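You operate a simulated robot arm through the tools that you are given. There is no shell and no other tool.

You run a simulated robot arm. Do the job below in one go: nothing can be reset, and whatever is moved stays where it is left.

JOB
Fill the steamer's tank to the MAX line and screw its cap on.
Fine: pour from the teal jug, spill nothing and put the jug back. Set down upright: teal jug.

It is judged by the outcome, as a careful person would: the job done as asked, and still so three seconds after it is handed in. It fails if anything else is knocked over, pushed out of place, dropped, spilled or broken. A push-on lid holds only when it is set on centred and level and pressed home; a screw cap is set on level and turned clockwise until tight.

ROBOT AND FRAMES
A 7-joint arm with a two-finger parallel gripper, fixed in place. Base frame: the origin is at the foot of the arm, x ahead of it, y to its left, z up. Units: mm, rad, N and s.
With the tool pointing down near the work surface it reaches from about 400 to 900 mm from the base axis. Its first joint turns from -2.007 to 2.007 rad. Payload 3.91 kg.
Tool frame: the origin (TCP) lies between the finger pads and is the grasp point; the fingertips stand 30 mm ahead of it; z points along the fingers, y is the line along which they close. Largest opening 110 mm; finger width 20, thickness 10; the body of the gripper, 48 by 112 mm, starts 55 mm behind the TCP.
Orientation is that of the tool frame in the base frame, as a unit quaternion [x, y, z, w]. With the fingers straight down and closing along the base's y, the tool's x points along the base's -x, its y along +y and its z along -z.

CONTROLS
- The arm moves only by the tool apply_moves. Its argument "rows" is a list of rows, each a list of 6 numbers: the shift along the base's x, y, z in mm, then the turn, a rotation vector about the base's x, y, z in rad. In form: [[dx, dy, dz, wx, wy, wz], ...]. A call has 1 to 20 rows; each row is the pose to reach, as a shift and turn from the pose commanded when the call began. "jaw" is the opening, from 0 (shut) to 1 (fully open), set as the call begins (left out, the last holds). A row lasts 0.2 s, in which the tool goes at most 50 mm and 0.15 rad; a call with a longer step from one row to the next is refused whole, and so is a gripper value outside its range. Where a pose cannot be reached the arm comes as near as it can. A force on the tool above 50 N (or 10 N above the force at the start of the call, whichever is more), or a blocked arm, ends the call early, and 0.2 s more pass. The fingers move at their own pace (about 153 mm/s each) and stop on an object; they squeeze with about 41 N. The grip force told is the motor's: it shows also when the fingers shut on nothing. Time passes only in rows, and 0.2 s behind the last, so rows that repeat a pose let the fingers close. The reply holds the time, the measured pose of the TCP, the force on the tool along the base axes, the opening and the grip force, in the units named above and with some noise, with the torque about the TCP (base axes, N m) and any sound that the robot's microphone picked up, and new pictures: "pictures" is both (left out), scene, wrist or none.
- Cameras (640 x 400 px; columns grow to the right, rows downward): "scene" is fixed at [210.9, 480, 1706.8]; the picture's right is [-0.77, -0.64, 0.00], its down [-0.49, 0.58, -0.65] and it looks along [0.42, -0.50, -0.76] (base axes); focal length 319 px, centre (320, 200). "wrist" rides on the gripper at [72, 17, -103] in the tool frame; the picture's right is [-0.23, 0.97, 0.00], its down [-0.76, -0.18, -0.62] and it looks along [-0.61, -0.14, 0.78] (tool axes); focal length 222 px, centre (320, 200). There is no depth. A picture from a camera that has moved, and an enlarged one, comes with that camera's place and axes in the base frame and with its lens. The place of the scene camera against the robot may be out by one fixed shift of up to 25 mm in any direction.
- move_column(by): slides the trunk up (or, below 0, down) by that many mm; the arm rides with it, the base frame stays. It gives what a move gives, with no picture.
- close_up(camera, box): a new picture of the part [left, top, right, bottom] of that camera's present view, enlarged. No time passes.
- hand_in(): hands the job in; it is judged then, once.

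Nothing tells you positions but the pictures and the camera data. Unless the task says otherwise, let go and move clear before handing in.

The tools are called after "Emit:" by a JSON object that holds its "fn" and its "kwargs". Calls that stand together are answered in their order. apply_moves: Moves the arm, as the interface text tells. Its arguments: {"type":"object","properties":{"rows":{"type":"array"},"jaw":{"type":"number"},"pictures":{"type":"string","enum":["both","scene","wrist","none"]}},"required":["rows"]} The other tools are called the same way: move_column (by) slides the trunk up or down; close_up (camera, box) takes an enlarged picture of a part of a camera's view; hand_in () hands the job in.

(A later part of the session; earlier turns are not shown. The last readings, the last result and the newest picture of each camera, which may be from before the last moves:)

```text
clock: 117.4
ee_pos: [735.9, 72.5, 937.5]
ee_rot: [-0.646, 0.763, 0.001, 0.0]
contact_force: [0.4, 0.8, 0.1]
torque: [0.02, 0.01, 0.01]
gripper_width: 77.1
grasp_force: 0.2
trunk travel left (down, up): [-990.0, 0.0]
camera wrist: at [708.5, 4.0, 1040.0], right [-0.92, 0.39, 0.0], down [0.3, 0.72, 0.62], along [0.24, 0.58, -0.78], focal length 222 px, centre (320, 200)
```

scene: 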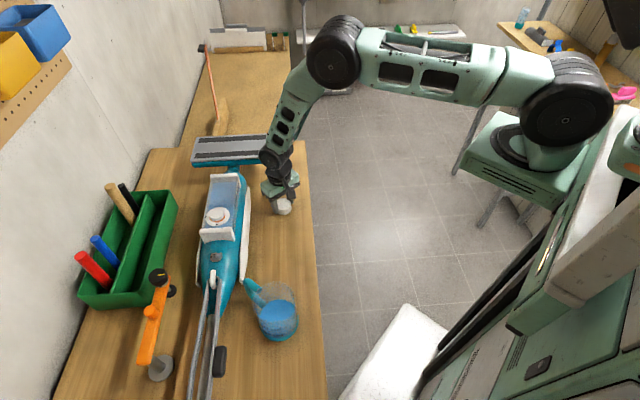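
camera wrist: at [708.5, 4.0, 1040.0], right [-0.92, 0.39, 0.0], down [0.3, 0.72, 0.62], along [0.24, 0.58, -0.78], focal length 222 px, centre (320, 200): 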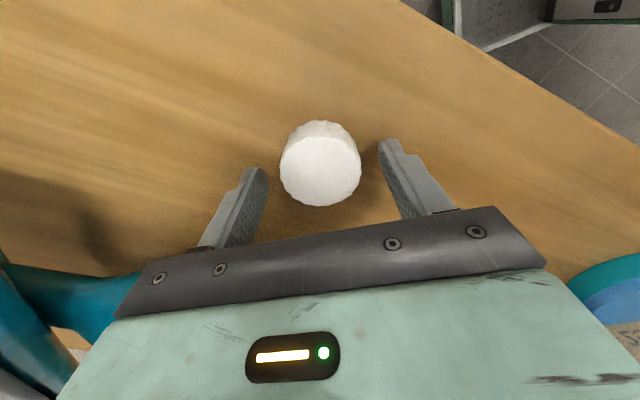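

The quarter turn worked. Closing now to centre the other way and then take a firm grip.

Emit:
{"fn": "apply_moves", "kwargs": {"rows": [[0, 0, 0, 0, 0, 0], [0, 0, 0, 0, 0, 0]], "jaw": 0.5, "pictures": "none"}}

Emit:
{"fn": "apply_moves", "kwargs": {"rows": [[0, 0, 0, 0, 0, 0], [0, 0, 0, 0, 0, 0]], "jaw": 0.44, "pictures": "none"}}

Emit:
{"fn": "apply_moves", "kwargs": {"rows": [[0, 0, 0, 0, 0, 0], [0, 0, 0, 0, 0, 0]], "jaw": 0.3, "pictures": "both"}}

Emit:
{"fn": "close_up", "kwargs": {"camera": "wrist", "box": [240, 80, 420, 230]}}

```text
clock: 118.0
ee_pos: [736.8, 72.5, 939.0]
ee_rot: [-0.645, 0.764, 0.001, -0.001]
contact_force: [0.9, -0.3, 0.8]
torque: [-0.01, 0.0, -0.01]
gripper_width: 54.9
grasp_force: 0.1
trunk travel left (down, up): [-990.0, 0.0]
```

```text
clock: 118.6
ee_pos: [736.3, 71.6, 938.0]
ee_rot: [-0.646, 0.764, 0.0, 0.0]
contact_force: [0.0, 0.0, -0.1]
torque: [-0.03, -0.02, 0.0]
gripper_width: 49.0
grasp_force: 0.7
trunk travel left (down, up): [-990.0, 0.0]
```

```text
clock: 119.2
ee_pos: [736.9, 72.3, 937.2]
ee_rot: [-0.645, 0.764, 0.001, 0.0]
contact_force: [-0.4, -0.2, -1.1]
torque: [0.03, 0.01, 0.02]
gripper_width: 47.5
grasp_force: 41.4
trunk travel left (down, up): [-990.0, 0.0]
camera wrist: at [708.3, 4.1, 1040.0], right [-0.92, 0.39, 0.0], down [0.3, 0.72, 0.62], along [0.24, 0.57, -0.78], focal length 222 px, centre (320, 200)
```

scene: 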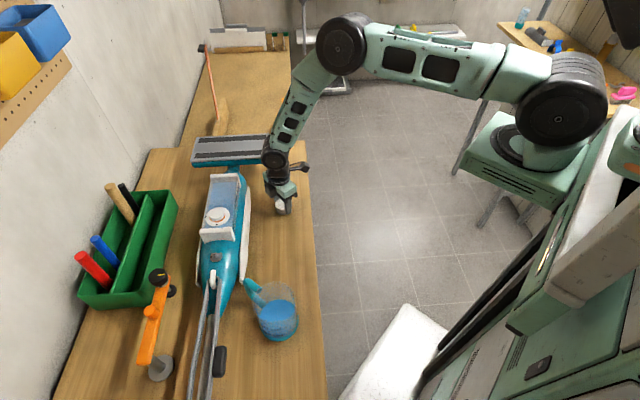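
wrist: 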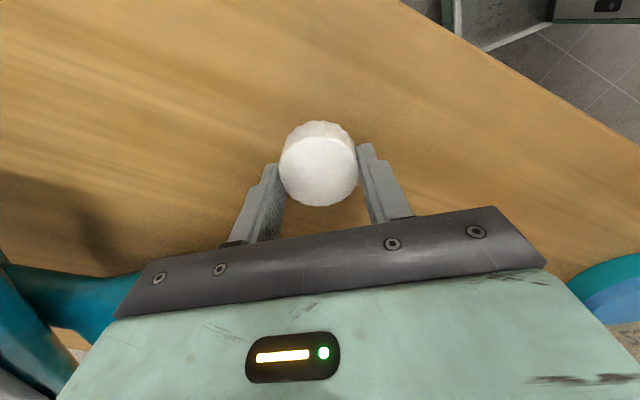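

```text
2.67 times, centred on (330, 155) of wrist
camera zoom: at [708.3, 4.1, 1040.0], right [-0.92, 0.39, 0.0], down [0.3, 0.72, 0.62], along [0.24, 0.57, -0.78], focal length 592 px, centre (293, 320)
```

zoom: 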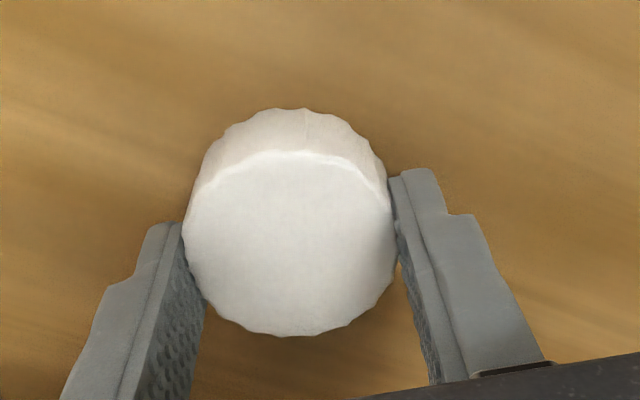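

The cap is gripped firmly at 47.5 mm. I'll lift it and move over beside the neck to measure the neck position precisely.

Emit:
{"fn": "apply_moves", "kwargs": {"rows": [[0, 0, 8, 0, 0, 0], [0, 0, 25, 0, 0, 0], [0, 0, 55, 0, 0, 0], [0, 0, 90, 0, 0, 0], [0, 0, 125, 0, 0, 0], [0, 0, 160, 0, 0, 0], [0, 5, 185, 0, 0, 0], [0, 20, 198, 0, 0, 0], [2, 45, 200, 0, 0, 0], [5, 80, 200, 0, 0, 0], [10, 115, 200, 0, 0, 0], [15, 150, 200, 0, 0, 0], [20, 185, 200, 0, 0, 0], [25, 215, 200, 0, 0, 0], [29, 240, 200, 0, 0, 0], [30, 256, 200, 0, 0, 0], [30, 258, 200, 0, 0, 0]], "pictures": "both"}}

Emit:
{"fn": "close_up", "kwargs": {"camera": "wrist", "box": [230, 20, 390, 140]}}

```text
clock: 122.8
ee_pos: [768.3, 330.2, 1137.8]
ee_rot: [-0.645, 0.764, 0.0, 0.0]
contact_force: [-0.6, -0.2, -1.2]
torque: [0.01, 0.0, 0.02]
gripper_width: 47.4
grasp_force: 41.0
trunk travel left (down, up): [-990.0, 0.0]
camera wrist: at [739.0, 262.6, 1239.3], right [-0.92, 0.39, 0.0], down [0.3, 0.72, 0.62], along [0.24, 0.57, -0.78], focal length 222 px, centre (320, 200)
```

scene: 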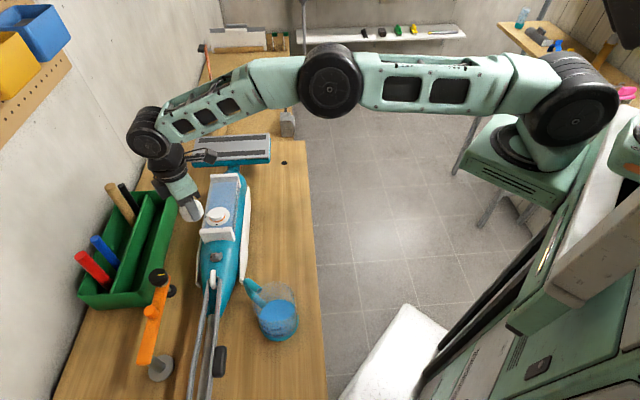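
wrist: 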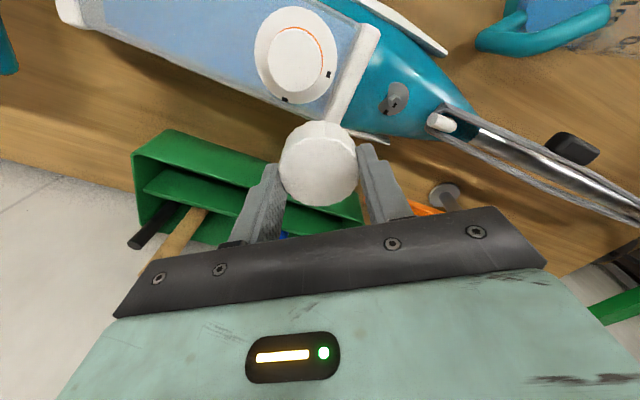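

```text
3.33 times, centred on (310, 80) of wrist
camera zoom: at [739.0, 262.6, 1239.3], right [-0.92, 0.39, 0.0], down [0.3, 0.72, 0.62], along [0.24, 0.57, -0.78], focal length 740 px, centre (353, 600)
```

zoom: 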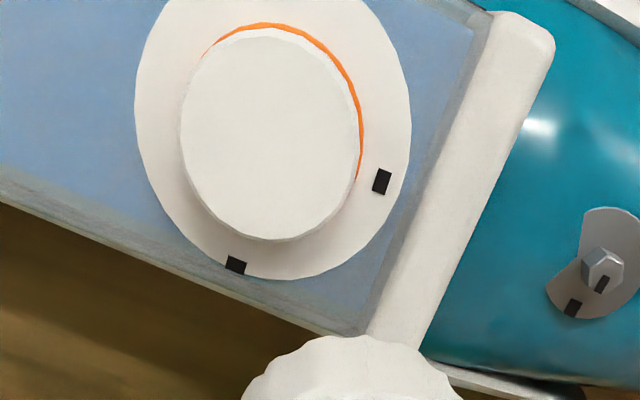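

The neck centre measures (765, 276.6), matching my earlier estimates, and the cap is coaxial with the gripper. I'll move directly over the neck and check alignment.

Emit:
{"fn": "apply_moves", "kwargs": {"rows": [[-1, -8, 0, 0, 0, 0], [-2, -22, 0, 0, 0, 0], [-3, -38, 0, 0, 0, 0], [-3, -50, -5, 0, 0, 0], [-3, -53.9, -14, 0, 0, 0], [-3, -53.9, -24, 0, 0, 0], [-3, -53.9, -28, 0, 0, 0], [-3, -53.9, -28, 0, 0, 0]], "pictures": "both"}}

Emit:
{"fn": "close_up", "kwargs": {"camera": "scene", "box": [190, 180, 250, 240]}}

Emit:
{"fn": "close_up", "kwargs": {"camera": "wrist", "box": [230, 60, 410, 220]}}

```text
clock: 124.6
ee_pos: [761.0, 275.9, 1108.1]
ee_rot: [-0.646, 0.764, 0.0, -0.001]
contact_force: [-0.4, -0.1, -0.2]
torque: [-0.02, 0.0, 0.0]
gripper_width: 47.1
grasp_force: 40.4
trunk travel left (down, up): [-990.0, 0.0]
camera wrist: at [733.3, 208.4, 1210.7], right [-0.92, 0.39, 0.0], down [0.3, 0.72, 0.62], along [0.24, 0.57, -0.78], focal length 222 px, centre (320, 200)
```

scene: 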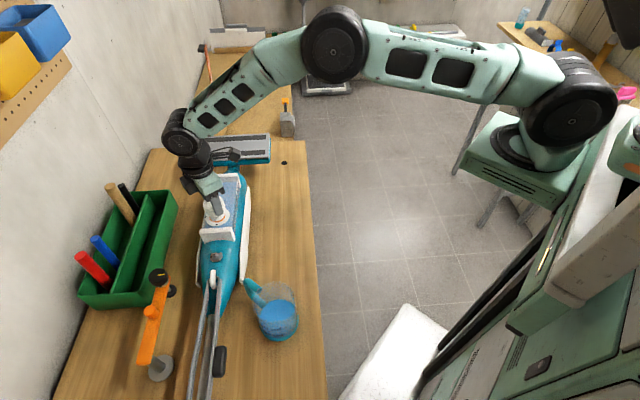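
wrist: 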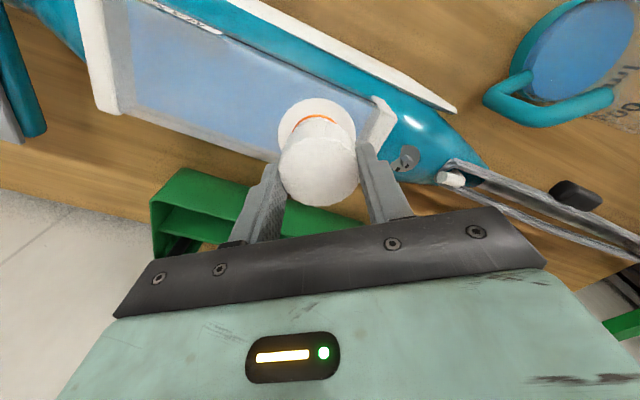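

```text
6.67 times, centred on (220, 210) of scene
camera zoom: at [210.9, 480.0, 1706.8], right [-0.77, -0.64, 0.0], down [-0.49, 0.58, -0.65], along [0.42, -0.5, -0.76], focal length 2128 px, centre (987, 133)
```

zoom: 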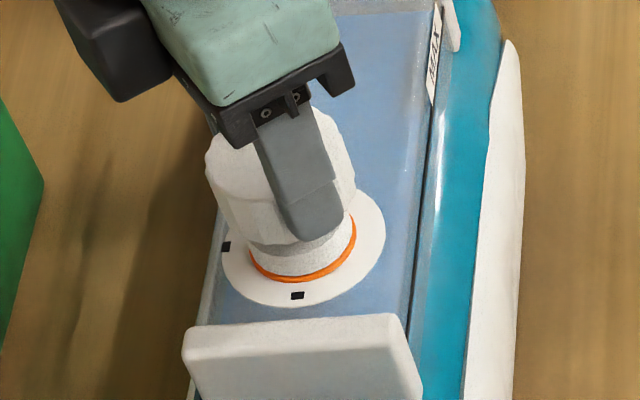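

```text
2.50 times, centred on (320, 140) of wrist
camera zoom: at [733.3, 208.4, 1210.7], right [-0.92, 0.39, 0.0], down [0.3, 0.72, 0.62], along [0.24, 0.57, -0.78], focal length 555 px, centre (320, 350)
```

zoom: 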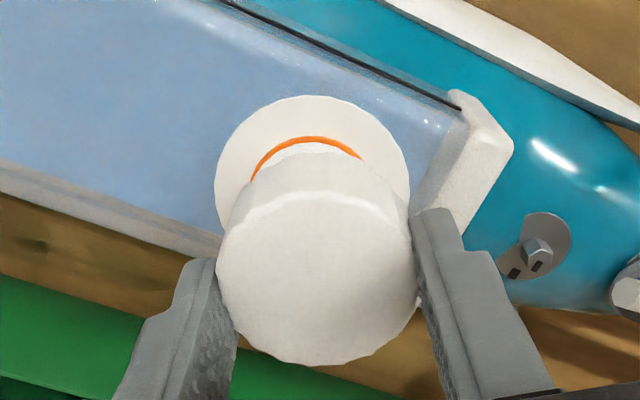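

The cap is about 2.7 mm short in x compared with the neck axis in both views. I'll correct that and re-check.

Emit:
{"fn": "apply_moves", "kwargs": {"rows": [[1.4, 0.3, 0, 0, 0, 0], [2.8, 0.5, 0, 0, 0, 0], [2.8, 0.5, 0, 0, 0, 0], [2.8, 0.5, 0, 0, 0, 0]], "pictures": "both"}}

Emit:
{"fn": "close_up", "kwargs": {"camera": "scene", "box": [190, 180, 250, 240]}}

Emit:
{"fn": "close_up", "kwargs": {"camera": "wrist", "box": [230, 60, 410, 220]}}

```text
clock: 125.6
ee_pos: [764.9, 274.9, 1108.3]
ee_rot: [-0.645, 0.764, 0.0, -0.001]
contact_force: [0.6, -0.7, 0.1]
torque: [0.0, 0.03, 0.0]
gripper_width: 47.1
grasp_force: 40.6
trunk travel left (down, up): [-990.0, 0.0]
camera wrist: at [736.8, 208.3, 1210.6], right [-0.92, 0.39, 0.0], down [0.3, 0.72, 0.62], along [0.24, 0.57, -0.78], focal length 222 px, centre (320, 200)
```

scene: 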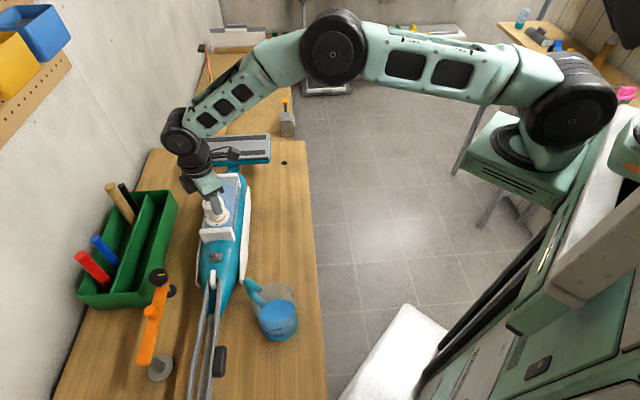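
wrist: 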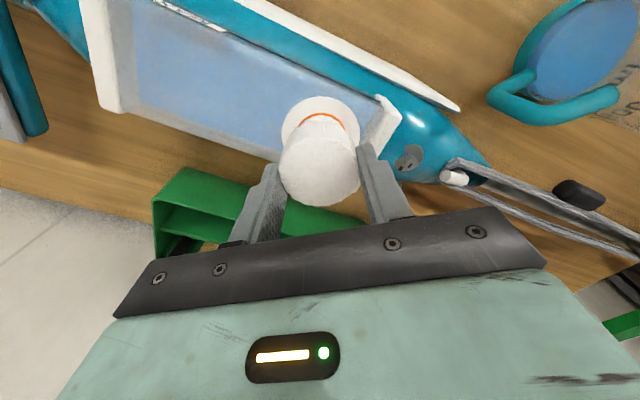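

```text
6.67 times, centred on (220, 210) of scene
camera zoom: at [210.9, 480.0, 1706.8], right [-0.77, -0.64, 0.0], down [-0.49, 0.58, -0.65], along [0.42, -0.5, -0.76], focal length 2128 px, centre (987, 133)
```

zoom: 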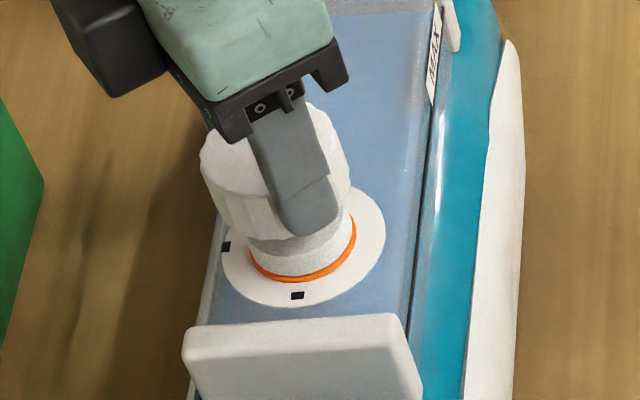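

```text
2.50 times, centred on (320, 140) of wrist
camera zoom: at [736.8, 208.3, 1210.6], right [-0.92, 0.39, 0.0], down [0.3, 0.72, 0.62], along [0.24, 0.57, -0.78], focal length 555 px, centre (320, 350)
```

zoom: 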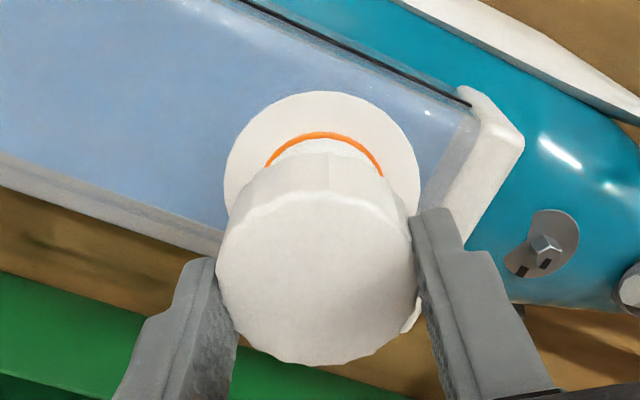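

Alignment is now within about 0.5 mm in both views. I'll lower gently until the cap meets the neck.

Emit:
{"fn": "apply_moves", "kwargs": {"rows": [[0, 0, -5, 0, 0, 0], [0, 0, -10, 0, 0, 0], [0, 0, -14, 0, 0, 0], [0, 0, -16, 0, 0, 0], [0, 0, -16, 0, 0, 0]], "pictures": "scene"}}

Emit:
{"fn": "close_up", "kwargs": {"camera": "scene", "box": [190, 180, 250, 240]}}

```text
clock: 126.8
ee_pos: [765.9, 275.1, 1091.1]
ee_rot: [-0.645, 0.764, 0.0, -0.001]
contact_force: [0.9, -0.1, -1.0]
torque: [0.0, 0.02, -0.02]
gripper_width: 46.9
grasp_force: 40.9
trunk travel left (down, up): [-990.0, 0.0]
```

scene: 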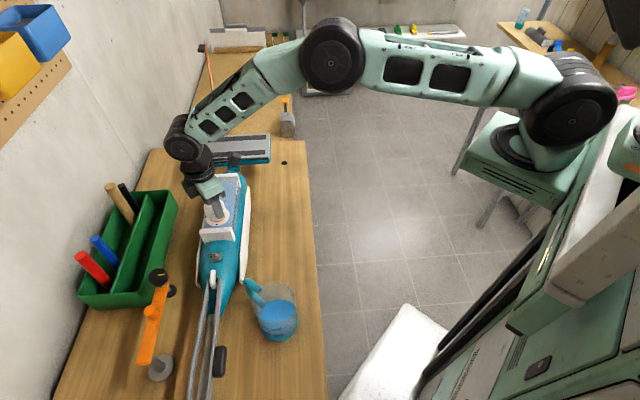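

```text
6.67 times, centred on (220, 210) of scene
camera zoom: at [210.9, 480.0, 1706.8], right [-0.77, -0.64, 0.0], down [-0.49, 0.58, -0.65], along [0.42, -0.5, -0.76], focal length 2128 px, centre (987, 133)
```

zoom: 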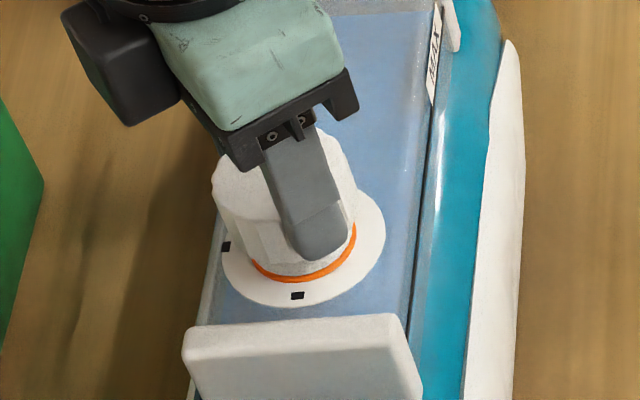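

No contact yet at z 1091. I'll keep lowering in small steps until I feel the neck.

Emit:
{"fn": "apply_moves", "kwargs": {"rows": [[0, 0, -1, 0, 0, 0], [0, 0, -2, 0, 0, 0], [0, 0, -3, 0, 0, 0], [0, 0, -3, 0, 0, 0]], "pictures": "none"}}

Emit:
{"fn": "apply_moves", "kwargs": {"rows": [[0, 0, -1, 0, 0, 0], [0, 0, -2, 0, 0, 0], [0, 0, -3, 0, 0, 0], [0, 0, -3, 0, 0, 0]], "pictures": "scene"}}

Emit:
{"fn": "close_up", "kwargs": {"camera": "scene", "box": [190, 180, 250, 240]}}

```text
clock: 127.8
ee_pos: [765.5, 276.4, 1089.1]
ee_rot: [-0.645, 0.764, 0.001, 0.0]
contact_force: [-0.6, -0.2, 0.8]
torque: [0.02, 0.0, -0.03]
gripper_width: 46.6
grasp_force: 40.8
trunk travel left (down, up): [-990.0, 0.0]
```

```text
clock: 128.8
ee_pos: [765.1, 274.0, 1086.4]
ee_rot: [-0.645, 0.764, 0.0, -0.001]
contact_force: [-0.5, 0.7, 0.1]
torque: [0.01, -0.02, 0.01]
gripper_width: 47.0
grasp_force: 40.8
trunk travel left (down, up): [-990.0, 0.0]
```

scene: 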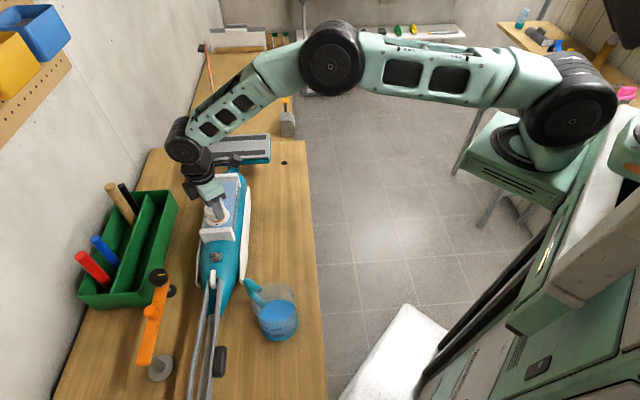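

```text
6.67 times, centred on (220, 210) of scene
camera zoom: at [210.9, 480.0, 1706.8], right [-0.77, -0.64, 0.0], down [-0.49, 0.58, -0.65], along [0.42, -0.5, -0.76], focal length 2128 px, centre (987, 133)
```

zoom: 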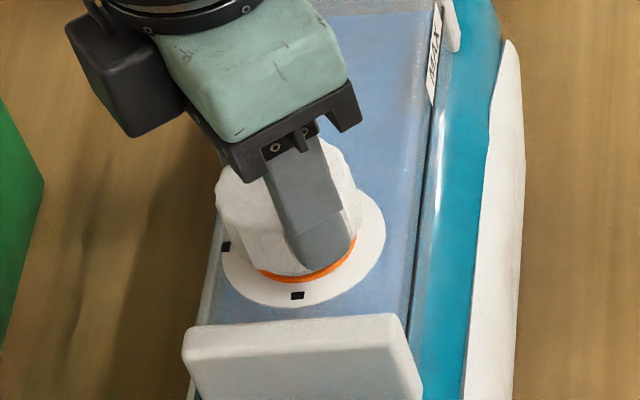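

Still no contact, and the cap is sliding around the neck. I'll continue down slowly.

Emit:
{"fn": "apply_moves", "kwargs": {"rows": [[0, 0, -1, 0, 0, 0], [0, 0, -2, 0, 0, 0], [0, 0, -3, 0, 0, 0], [0, 0, -3, 0, 0, 0]], "pictures": "none"}}

Emit:
{"fn": "apply_moves", "kwargs": {"rows": [[0, 0, -0.7, 0, 0, 0], [0, 0, -1.4, 0, 0, 0], [0, 0, -2, 0, 0, 0], [0, 0, -2, 0, 0, 0]], "pictures": "scene"}}

Emit:
{"fn": "close_up", "kwargs": {"camera": "scene", "box": [190, 180, 250, 240]}}

```text
clock: 129.8
ee_pos: [766.5, 274.6, 1084.6]
ee_rot: [-0.645, 0.764, 0.0, 0.0]
contact_force: [0.4, 0.1, 0.1]
torque: [0.02, 0.01, 0.01]
gripper_width: 46.9
grasp_force: 41.1
trunk travel left (down, up): [-990.0, 0.0]
```

```text
clock: 130.8
ee_pos: [765.1, 276.5, 1082.0]
ee_rot: [-0.646, 0.764, 0.0, 0.0]
contact_force: [-1.4, 2.3, 0.7]
torque: [0.11, 0.09, 0.0]
gripper_width: 47.0
grasp_force: 40.8
trunk travel left (down, up): [-990.0, 0.0]
```

scene: 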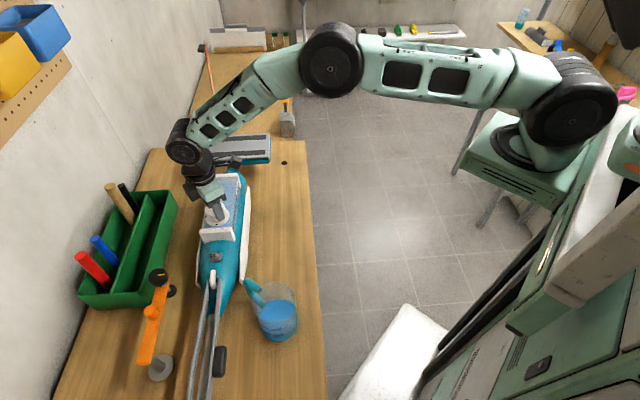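

```text
6.67 times, centred on (220, 210) of scene
camera zoom: at [210.9, 480.0, 1706.8], right [-0.77, -0.64, 0.0], down [-0.49, 0.58, -0.65], along [0.42, -0.5, -0.76], focal length 2128 px, centre (987, 133)
```

zoom: 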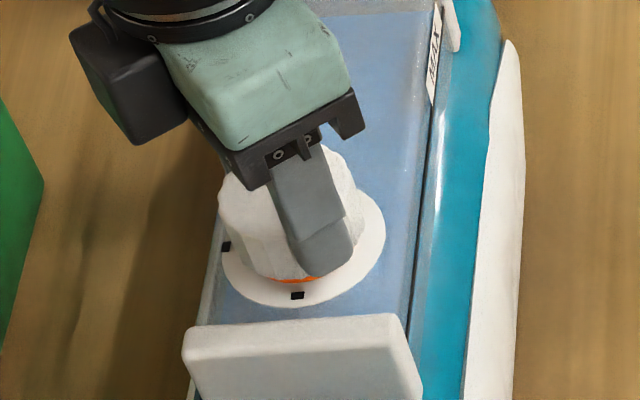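

Very light lateral contact is starting. I'll lower a little further to feel the seat or the threads.

Emit:
{"fn": "apply_moves", "kwargs": {"rows": [[0, 0, -0.5, 0, 0, 0], [0, 0, -1, 0, 0, 0], [0, 0, -1, 0, 0, 0]], "pictures": "none"}}

Emit:
{"fn": "apply_moves", "kwargs": {"rows": [[0, 0, -0.5, 0, 0, 0], [0, 0, -1, 0, 0, 0], [0, 0, -1, 0, 0, 0]], "pictures": "none"}}

```text
clock: 131.6
ee_pos: [764.6, 275.2, 1080.9]
ee_rot: [-0.645, 0.764, 0.002, 0.001]
contact_force: [-2.3, 7.0, 1.5]
torque: [0.28, 0.09, -0.05]
gripper_width: 46.8
grasp_force: 41.5
trunk travel left (down, up): [-990.0, 0.0]
```

```text
clock: 132.4
ee_pos: [763.0, 276.2, 1079.4]
ee_rot: [-0.645, 0.764, 0.001, -0.001]
contact_force: [-4.5, 12.9, -2.0]
torque: [0.49, 0.12, -0.23]
gripper_width: 47.0
grasp_force: 41.0
trunk travel left (down, up): [-990.0, 0.0]
```

Lateral force is building, telling me the cap is slightly off towards -y. I'll back up a little and shift about 1 mm towards +y.

Emit:
{"fn": "apply_moves", "kwargs": {"rows": [[0, 0.3, 0.7, 0, 0, 0], [-0.3, 0.9, 1.0, 0, 0, 0], [-0.3, 0.9, 1.0, 0, 0, 0]], "pictures": "none"}}

Emit:
{"fn": "apply_moves", "kwargs": {"rows": [[-0.2, 0.5, 0, 0, 0, 0], [-0.2, 0.8, 0, 0, 0, 0], [-0.2, 0.8, 0, 0, 0, 0]], "pictures": "none"}}

```text
clock: 133.2
ee_pos: [765.7, 275.2, 1080.7]
ee_rot: [-0.645, 0.764, 0.0, 0.0]
contact_force: [0.1, 1.4, 0.0]
torque: [0.02, 0.01, 0.01]
gripper_width: 46.7
grasp_force: 41.1
trunk travel left (down, up): [-990.0, 0.0]
```

```text
clock: 134.0
ee_pos: [763.4, 276.3, 1079.3]
ee_rot: [-0.645, 0.764, 0.001, -0.001]
contact_force: [-6.1, -7.1, -1.8]
torque: [-0.17, 0.12, -0.06]
gripper_width: 46.7
grasp_force: 41.5
trunk travel left (down, up): [-990.0, 0.0]
```

Now it pushes back the other way, so the fit is snug and the centre lies between. I'll adjust slightly back and towards -x.

Emit:
{"fn": "apply_moves", "kwargs": {"rows": [[-0.4, -0.3, 0, 0, 0, 0], [-0.8, -0.5, 0, 0, 0, 0], [-0.8, -0.5, 0, 0, 0, 0]], "pictures": "none"}}

Emit:
{"fn": "apply_moves", "kwargs": {"rows": [[0, 0, -0.5, 0, 0, 0], [0, 0, -1, 0, 0, 0], [0, 0, -1, 0, 0, 0]], "pictures": "scene"}}

Emit:
{"fn": "close_up", "kwargs": {"camera": "scene", "box": [195, 190, 245, 235]}}

```text
clock: 134.8
ee_pos: [764.0, 279.0, 1081.3]
ee_rot: [-0.645, 0.764, 0.001, -0.001]
contact_force: [0.0, 0.0, 0.3]
torque: [-0.02, -0.02, -0.02]
gripper_width: 46.5
grasp_force: 41.4
trunk travel left (down, up): [-990.0, 0.0]
```

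```text
clock: 135.6
ee_pos: [763.8, 276.0, 1080.1]
ee_rot: [-0.645, 0.764, 0.0, -0.001]
contact_force: [-0.7, -4.3, -1.8]
torque: [-0.11, -0.06, -0.09]
gripper_width: 46.6
grasp_force: 40.9
trunk travel left (down, up): [-990.0, 0.0]
```

scene: 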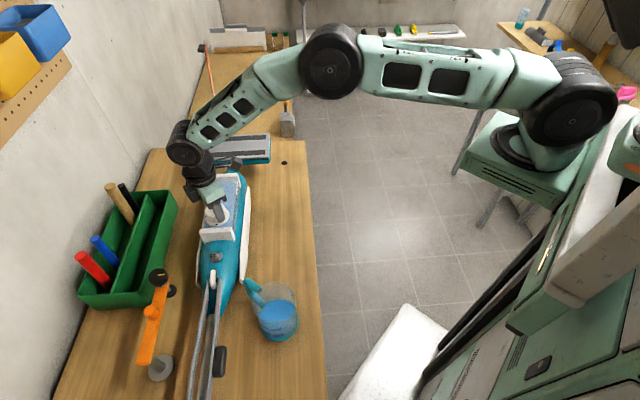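

```text
8.89 times, centred on (220, 212) of scene
camera zoom: at [210.9, 480.0, 1706.8], right [-0.77, -0.64, 0.0], down [-0.49, 0.58, -0.65], along [0.42, -0.5, -0.76], focal length 2838 px, centre (1209, 89)
```

zoom: 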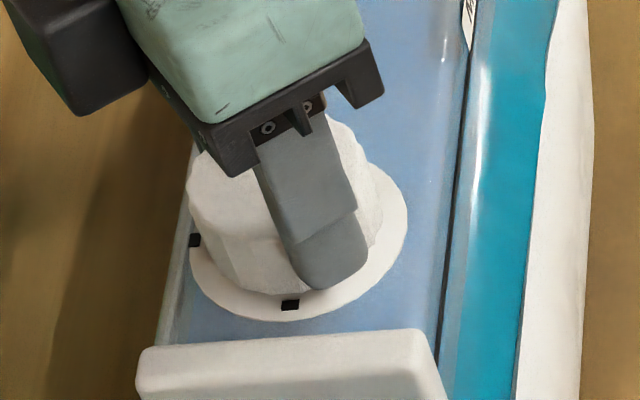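

The cap fits snugly with no vertical resistance yet. I'll keep lowering in 1 mm steps.

Emit:
{"fn": "apply_moves", "kwargs": {"rows": [[0, -0.3, -0.5, 0, 0, 0], [0, -0.4, -1, 0, 0, 0], [0, -0.4, -1, 0, 0, 0]], "pictures": "none"}}

Emit:
{"fn": "apply_moves", "kwargs": {"rows": [[0, 0, -0.5, 0, 0, 0], [0, 0, -1, 0, 0, 0], [0, 0, -1, 0, 0, 0]], "pictures": "none"}}

Emit:
{"fn": "apply_moves", "kwargs": {"rows": [[0, 0, -0.5, 0, 0, 0], [0, 0, -1, 0, 0, 0], [0, 0, -1, 0, 0, 0]], "pictures": "none"}}

```text
clock: 136.4
ee_pos: [763.8, 276.2, 1079.6]
ee_rot: [-0.645, 0.764, 0.001, -0.001]
contact_force: [-4.7, -3.6, 6.7]
torque: [-0.17, 0.12, -0.23]
gripper_width: 46.9
grasp_force: 40.7
trunk travel left (down, up): [-990.0, 0.0]
```

```text
clock: 137.2
ee_pos: [763.7, 276.2, 1079.4]
ee_rot: [-0.645, 0.765, 0.001, 0.001]
contact_force: [-5.7, -5.1, 14.7]
torque: [-0.22, 0.23, -0.28]
gripper_width: 46.5
grasp_force: 41.4
trunk travel left (down, up): [-990.0, 0.0]
```

```text
clock: 138.0
ee_pos: [763.1, 275.3, 1078.9]
ee_rot: [-0.645, 0.764, 0.0, 0.002]
contact_force: [-8.4, -3.9, 28.9]
torque: [-0.18, 0.31, -0.35]
gripper_width: 46.2
grasp_force: 40.9
trunk travel left (down, up): [-990.0, 0.0]
```

Vertical contact is made at about z 1079. I'll ease the pressure and begin turning clockwise with light downward force.

Emit:
{"fn": "apply_moves", "kwargs": {"rows": [[-0.4, -0.2, 1.0, 0, 0, 0], [-0.7, -0.4, 1.5, 0, 0, 0], [-0.7, -0.4, 1.5, 0, 0, 0]], "pictures": "none"}}

Emit:
{"fn": "apply_moves", "kwargs": {"rows": [[0, 0, 0, 0, 0, -0.1], [0, 0, 0, 0, 0, -0.2], [0, 0, 0, 0, 0, -0.3], [0, 0, 0, 0, 0, -0.4]], "pictures": "wrist"}}

```text
clock: 138.8
ee_pos: [763.1, 274.9, 1079.6]
ee_rot: [-0.645, 0.764, 0.001, 0.001]
contact_force: [2.6, 4.6, 19.0]
torque: [0.14, -0.13, -0.42]
gripper_width: 46.4
grasp_force: 41.0
trunk travel left (down, up): [-990.0, 0.0]
```

```text
clock: 139.8
ee_pos: [763.1, 275.1, 1076.0]
ee_rot: [-0.479, 0.878, 0.001, -0.001]
contact_force: [2.2, 2.1, 10.9]
torque: [0.22, -0.07, -0.02]
gripper_width: 45.4
grasp_force: 40.7
trunk travel left (down, up): [-990.0, 0.0]
camera wrist: at [711.1, 224.0, 1180.4], right [-0.7, 0.72, 0.0], down [0.56, 0.55, 0.62], along [0.44, 0.43, -0.78], focal length 222 px, centre (320, 200)
```

wrist: 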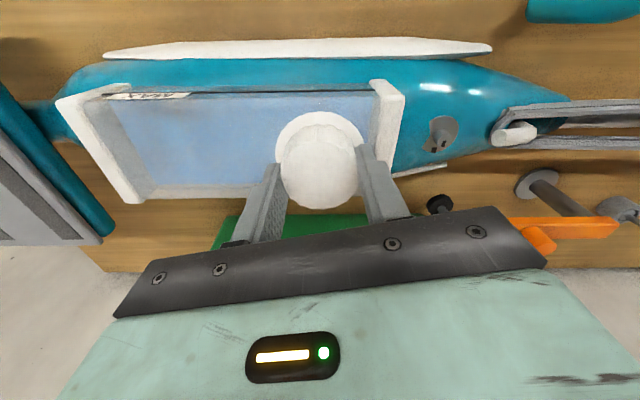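

The cap dropped slightly as it turned, suggesting the thread is engaging. I'll check closely before continuing.

Emit:
{"fn": "close_up", "kwargs": {"camera": "wrist", "box": [230, 90, 410, 230]}}

Emit:
{"fn": "close_up", "kwargs": {"camera": "scene", "box": [195, 190, 245, 235]}}

```text
2.86 times, centred on (320, 160) of wrist
camera zoom: at [711.1, 224.0, 1180.4], right [-0.7, 0.72, 0.0], down [0.56, 0.55, 0.62], along [0.44, 0.43, -0.78], focal length 635 px, centre (320, 314)
```

zoom: 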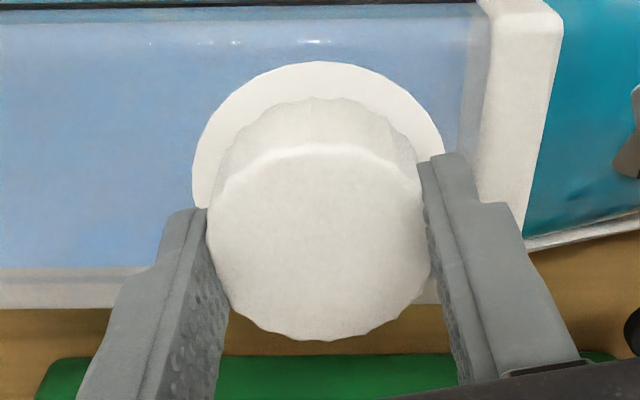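

```text
8.89 times, centred on (220, 212) of scene
camera zoom: at [210.9, 480.0, 1706.8], right [-0.77, -0.64, 0.0], down [-0.49, 0.58, -0.65], along [0.42, -0.5, -0.76], focal length 2838 px, centre (1209, 89)
```

zoom: 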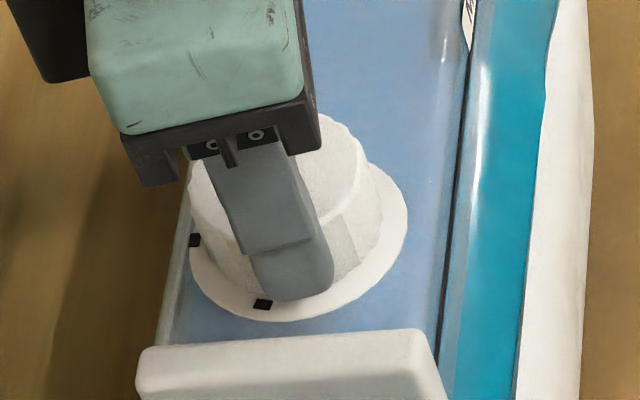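

One of the two black marks on the flange has moved clockwise with the cap while the other stayed fixed, so they look like alignment marks about 90° apart. I'll keep turning clockwise and watch torque and marks.

Emit:
{"fn": "apply_moves", "kwargs": {"rows": [[0, 0, 0, 0, 0, -0.1], [0, 0, 0, 0, 0, -0.2], [0, 0, 0, 0, 0, -0.3], [0, 0, 0, 0, 0, -0.4]], "pictures": "wrist"}}

Emit:
{"fn": "close_up", "kwargs": {"camera": "scene", "box": [195, 190, 245, 235]}}

Emit:
{"fn": "close_up", "kwargs": {"camera": "wrist", "box": [230, 90, 410, 230]}}

```text
clock: 140.8
ee_pos: [763.4, 275.7, 1077.5]
ee_rot: [-0.297, 0.955, 0.001, 0.0]
contact_force: [-1.2, 6.0, -5.1]
torque: [0.25, 0.04, 0.04]
gripper_width: 44.7
grasp_force: 40.8
trunk travel left (down, up): [-990.0, 0.0]
camera wrist: at [694.9, 248.9, 1179.7], right [-0.36, 0.93, 0.0], down [0.73, 0.28, 0.62], along [0.58, 0.23, -0.78], focal length 222 px, centre (320, 200)
```

wrist: 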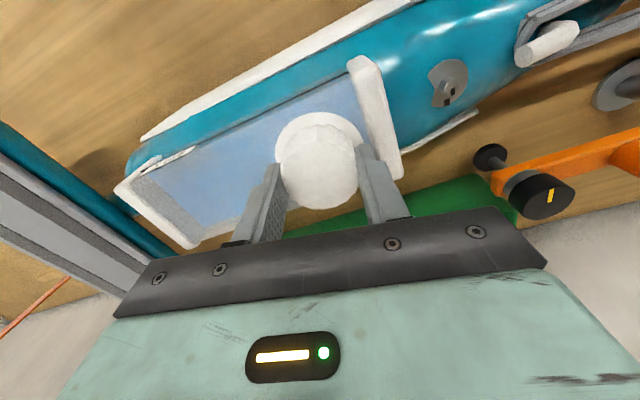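

```text
8.89 times, centred on (220, 212) of scene
camera zoom: at [210.9, 480.0, 1706.8], right [-0.77, -0.64, 0.0], down [-0.49, 0.58, -0.65], along [0.42, -0.5, -0.76], focal length 2838 px, centre (1209, 89)
```

zoom: 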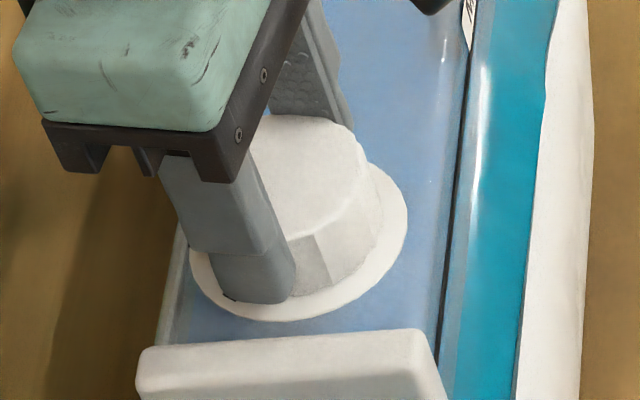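

```text
2.86 times, centred on (320, 160) of wrist
camera zoom: at [694.9, 248.9, 1179.7], right [-0.36, 0.93, 0.0], down [0.73, 0.28, 0.62], along [0.58, 0.23, -0.78], focal length 635 px, centre (320, 314)
```

zoom: 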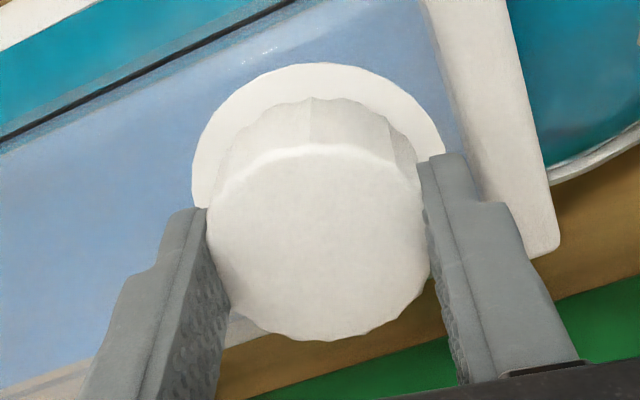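

The thread is now pulling the cap down slightly as it turns, so it is engaged. I'll continue clockwise with a slight downward feed.

Emit:
{"fn": "apply_moves", "kwargs": {"rows": [[0, 0.2, -0.4, 0, 0, -0.1], [0, 0.3, -0.7, 0, 0, -0.2], [0, 0.4, -1, 0, 0, -0.3], [0, 0.4, -1.2, 0, 0, -0.4]], "pictures": "none"}}

Emit:
{"fn": "apply_moves", "kwargs": {"rows": [[0, 0, -0.1, 0, 0, -0.1], [0, 0, -0.2, 0, 0, -0.2], [0, 0, -0.3, 0, 0, -0.3], [0, 0, -0.4, 0, 0, -0.4]], "pictures": "wrist"}}

Emit:
{"fn": "close_up", "kwargs": {"camera": "scene", "box": [195, 190, 245, 235]}}

```text
clock: 141.8
ee_pos: [762.7, 275.6, 1075.7]
ee_rot: [-0.1, 0.995, 0.0, -0.002]
contact_force: [-7.3, 0.9, -13.3]
torque: [0.09, 0.25, 0.06]
gripper_width: 44.8
grasp_force: 40.9
trunk travel left (down, up): [-990.0, 0.0]
```

```text
clock: 142.8
ee_pos: [762.6, 276.1, 1076.1]
ee_rot: [0.099, 0.995, 0.0, -0.001]
contact_force: [-6.4, -1.4, -19.1]
torque: [-0.03, 0.3, 0.05]
gripper_width: 44.8
grasp_force: 41.2
trunk travel left (down, up): [-990.0, 0.0]
camera wrist: at [696.3, 307.7, 1178.3], right [0.42, 0.91, 0.0], down [0.71, -0.33, 0.62], along [0.57, -0.26, -0.78], focal length 222 px, centre (320, 200)
```

wrist: 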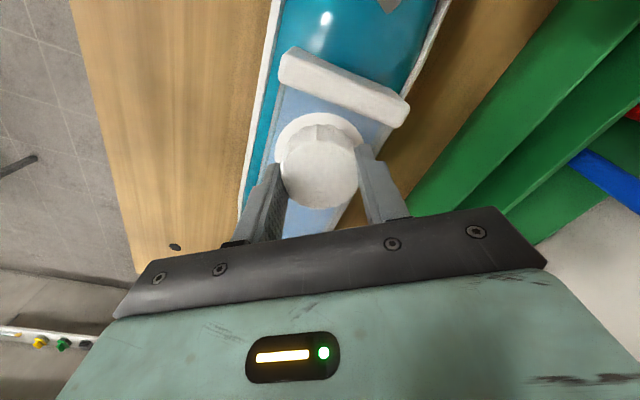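

```text
8.89 times, centred on (220, 212) of scene
camera zoom: at [210.9, 480.0, 1706.8], right [-0.77, -0.64, 0.0], down [-0.49, 0.58, -0.65], along [0.42, -0.5, -0.76], focal length 2838 px, centre (1209, 89)
```

zoom: 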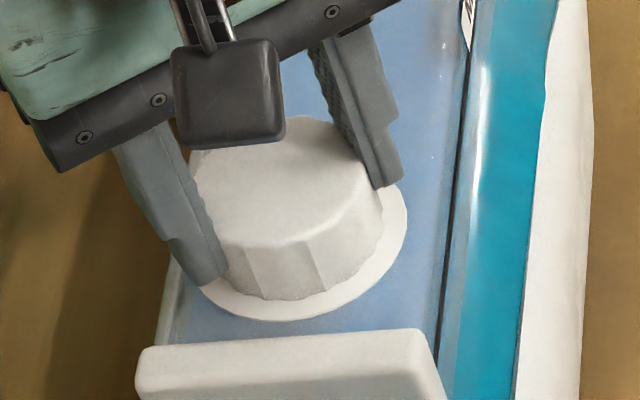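

The thread is pulling down at about 19 N, so I'll feed down 1.5 mm to relieve it and keep turning.

Emit:
{"fn": "apply_moves", "kwargs": {"rows": [[0, 0, -0.8, 0, 0, 0], [-0.3, 0, -1.6, 0, 0, 0], [-0.5, 0, -1.8, 0, 0, 0]], "pictures": "none"}}

Emit:
{"fn": "apply_moves", "kwargs": {"rows": [[0, 0, -0.2, 0, 0, -0.1], [0, 0, -0.5, 0, 0, -0.2], [0, 0, -0.7, 0, 0, -0.3], [0, 0, -0.9, 0, 0, -0.4]], "pictures": "none"}}

```text
clock: 143.6
ee_pos: [763.6, 275.9, 1075.5]
ee_rot: [0.099, 0.995, 0.001, 0.001]
contact_force: [-6.4, -8.4, -2.4]
torque: [-0.3, 0.32, -0.03]
gripper_width: 44.9
grasp_force: 41.3
trunk travel left (down, up): [-990.0, 0.0]
```

```text
clock: 144.6
ee_pos: [760.1, 278.3, 1075.8]
ee_rot: [0.294, 0.956, 0.001, -0.001]
contact_force: [-14.9, -3.6, 6.7]
torque: [-0.16, 0.41, 1.57]
gripper_width: 46.9
grasp_force: 41.3
trunk travel left (down, up): [-990.0, 0.0]
```

Torque about the axis jumped to 1.6 N·m, which suggests the cap is going tight. I'll look before doing more.

Emit:
{"fn": "close_up", "kwargs": {"camera": "scene", "box": [195, 190, 245, 235]}}

Emit:
{"fn": "close_up", "kwargs": {"camera": "wrist", "box": [230, 90, 410, 230]}}

```text
8.89 times, centred on (220, 212) of scene
camera zoom: at [210.9, 480.0, 1706.8], right [-0.77, -0.64, 0.0], down [-0.49, 0.58, -0.65], along [0.42, -0.5, -0.76], focal length 2838 px, centre (1209, 89)
```

zoom: 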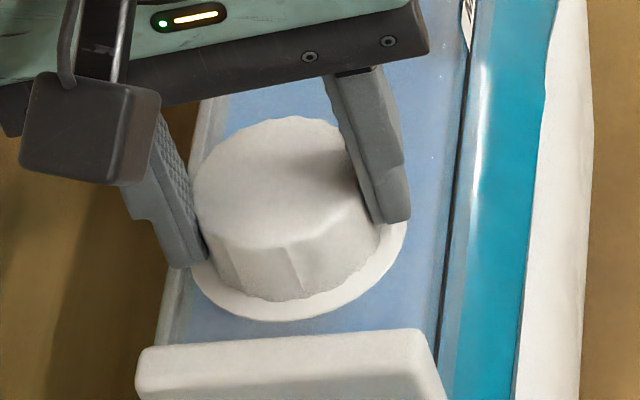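

```text
2.86 times, centred on (320, 160) of wrist
camera zoom: at [711.3, 333.0, 1178.0], right [0.73, 0.68, 0.0], down [0.53, -0.58, 0.62], along [0.42, -0.46, -0.78], focal length 635 px, centre (320, 314)
```

zoom: 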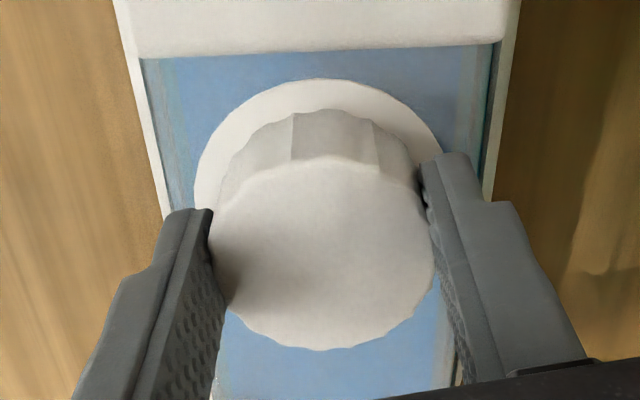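

The cap looks level and seated with the gasket hidden. I'll release, look at the alignment marks, then regrip and confirm it's tight.

Emit:
{"fn": "apply_moves", "kwargs": {"rows": [[0, 0, 0, 0, 0, 0], [0, 0, 0, 0, 0, 0]], "jaw": 0.55, "pictures": "none"}}

Emit:
{"fn": "apply_moves", "kwargs": {"rows": [[0, 0, 8, 0, 0, 0], [0, 0, 20, 0, 0, 0], [0, 0, 40, 0, 0, 0], [0, 0, 65, 0, 0, 0], [-10, 0, 90, 0, 0, 0], [-30, 0, 110, 0, 0, 0], [-50, 0, 120, 0, 0, 0]], "pictures": "both"}}

Emit:
{"fn": "close_up", "kwargs": {"camera": "scene", "box": [195, 190, 245, 235]}}

Emit:
{"fn": "close_up", "kwargs": {"camera": "wrist", "box": [230, 60, 410, 220]}}

```text
clock: 145.2
ee_pos: [763.3, 275.8, 1074.4]
ee_rot: [0.296, 0.955, 0.001, 0.0]
contact_force: [0.5, 0.3, -0.4]
torque: [-0.04, -0.01, 0.01]
gripper_width: 60.6
grasp_force: 0.0
trunk travel left (down, up): [-990.0, 0.0]
```

```text
clock: 146.8
ee_pos: [712.8, 278.1, 1196.1]
ee_rot: [0.294, 0.956, 0.0, 0.0]
contact_force: [-0.1, -0.6, -0.9]
torque: [-0.02, 0.0, -0.01]
gripper_width: 60.3
grasp_force: 0.2
trunk travel left (down, up): [-990.0, 0.0]
camera wrist: at [663.1, 333.4, 1297.6], right [0.74, 0.68, 0.0], down [0.53, -0.58, 0.62], along [0.42, -0.46, -0.78], focal length 222 px, centre (320, 200)
```

scene: 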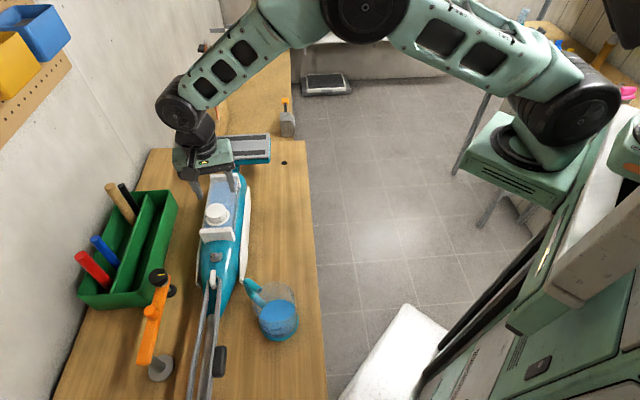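
wrist: 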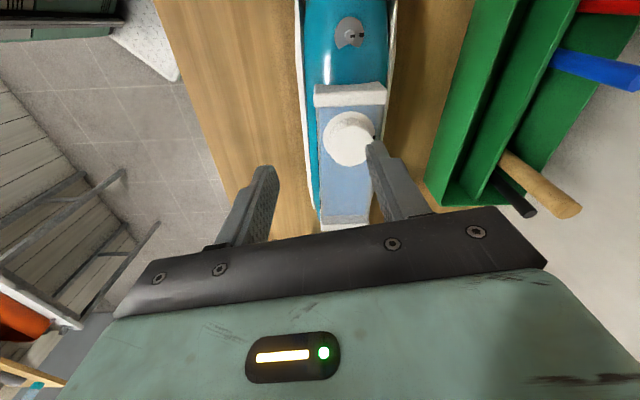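

```text
8.89 times, centred on (220, 212) of scene
camera zoom: at [210.9, 480.0, 1706.8], right [-0.77, -0.64, 0.0], down [-0.49, 0.58, -0.65], along [0.42, -0.5, -0.76], focal length 2838 px, centre (1209, 89)
```

zoom: 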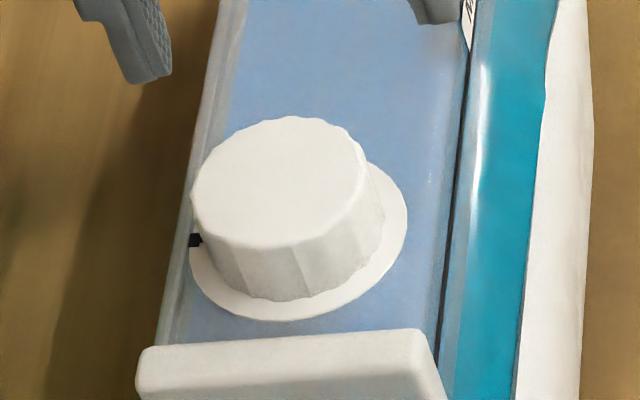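

```text
2.50 times, centred on (320, 140) of wrist
camera zoom: at [663.1, 333.4, 1297.6], right [0.74, 0.68, 0.0], down [0.53, -0.58, 0.62], along [0.42, -0.46, -0.78], focal length 555 px, centre (320, 350)
```

zoom: 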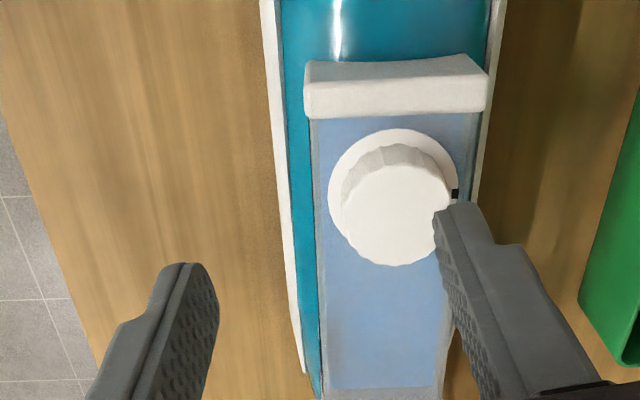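

Only one dark spot shows now at the wall side, so the moving mark seems to have reached the fixed mark. I'll zoom in to confirm.

Emit:
{"fn": "close_up", "kwargs": {"camera": "scene", "box": [200, 205, 225, 228]}}

Emit:
{"fn": "close_up", "kwargs": {"camera": "wrist", "box": [320, 100, 390, 170]}}

```text
16.00 times, centred on (212, 216) of scene
camera zoom: at [210.9, 480.0, 1706.8], right [-0.77, -0.64, 0.0], down [-0.49, 0.58, -0.65], along [0.42, -0.5, -0.76], focal length 5108 px, centre (2040, -64)
```

zoom: 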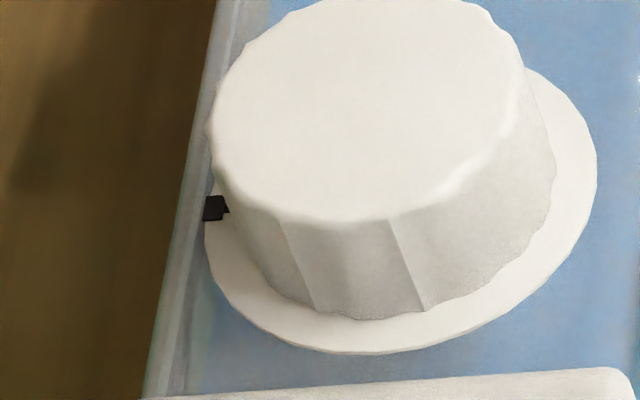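

```text
5.71 times, centred on (355, 135) of wrist
camera zoom: at [663.1, 333.4, 1297.6], right [0.74, 0.68, 0.0], down [0.53, -0.58, 0.62], along [0.42, -0.46, -0.78], focal length 1269 px, centre (120, 571)
```

zoom: 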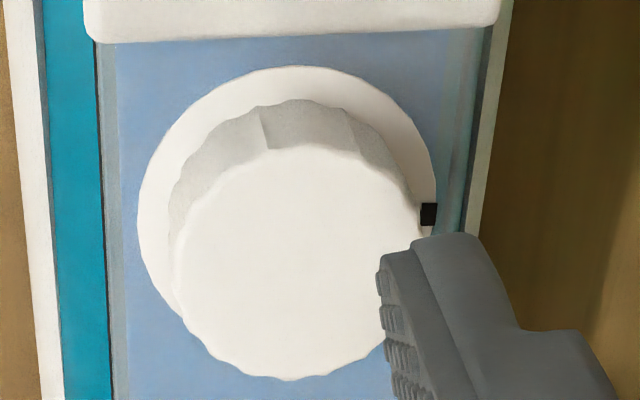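

The moving mark appears to have lined up with the fixed one, consistent with the torque stop. I'll look from the wall side to confirm the marks are aligned.

Emit:
{"fn": "apply_moves", "kwargs": {"rows": [[10, 7, -4, 0, 0, -0.1], [25, 17, -12, 0, 0, -0.2], [40, 27, -22, 0, 0, -0.3], [55, 37, -32, 0, 0, -0.4], [68, 46, -40, 0, 0, -0.5], [77, 52, -46, 0, 0, -0.6]], "pictures": "wrist"}}

Emit:
{"fn": "close_up", "kwargs": {"camera": "wrist", "box": [220, 50, 420, 210]}}

```text
clock: 148.2
ee_pos: [786.6, 326.5, 1149.3]
ee_rot: [0.565, 0.825, 0.0, -0.001]
contact_force: [1.0, -0.1, 0.9]
torque: [0.0, 0.03, 0.02]
gripper_width: 60.7
grasp_force: 0.0
out of reach, approached as far as the arm can: row 6
trunk travel left (down, up): [-990.0, 0.0]
camera wrist: at [777.2, 400.5, 1251.8], right [0.99, 0.14, 0.0], down [0.11, -0.77, 0.62], along [0.09, -0.62, -0.78], focal length 222 px, centre (320, 200)
```

wrist: 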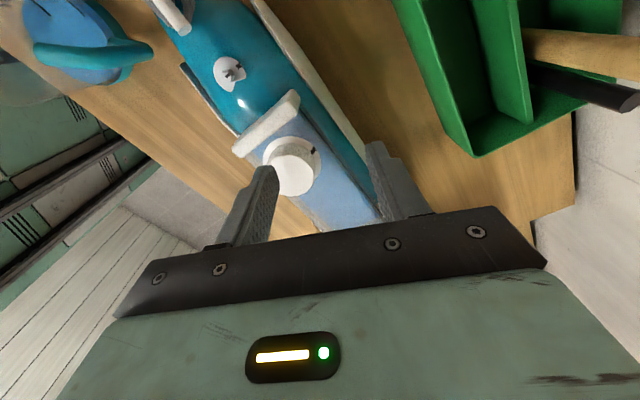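

```text
2.50 times, centred on (320, 130) of wrist
camera zoom: at [777.2, 400.5, 1251.8], right [0.99, 0.14, 0.0], down [0.11, -0.77, 0.62], along [0.09, -0.62, -0.78], focal length 555 px, centre (320, 375)
```

zoom: 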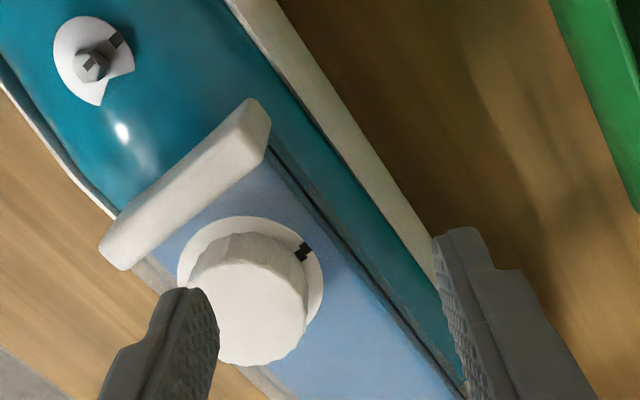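

Emit:
{"fn": "close_up", "kwargs": {"camera": "wrist", "box": [290, 130, 340, 170]}}

```text
10.00 times, centred on (315, 150) of wrist
camera zoom: at [777.2, 400.5, 1251.8], right [0.99, 0.14, 0.0], down [0.11, -0.77, 0.62], along [0.09, -0.62, -0.78], focal length 2221 px, centre (370, 700)
```

zoom: 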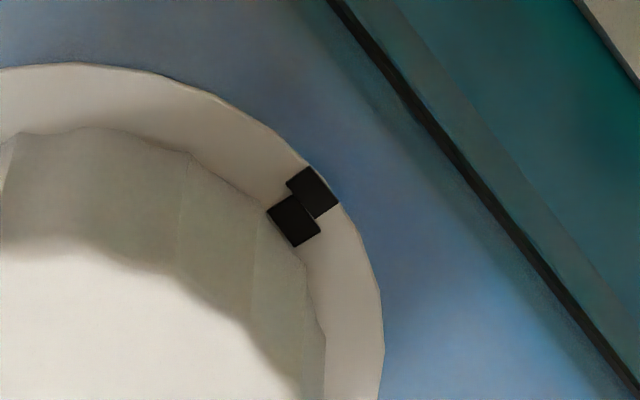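

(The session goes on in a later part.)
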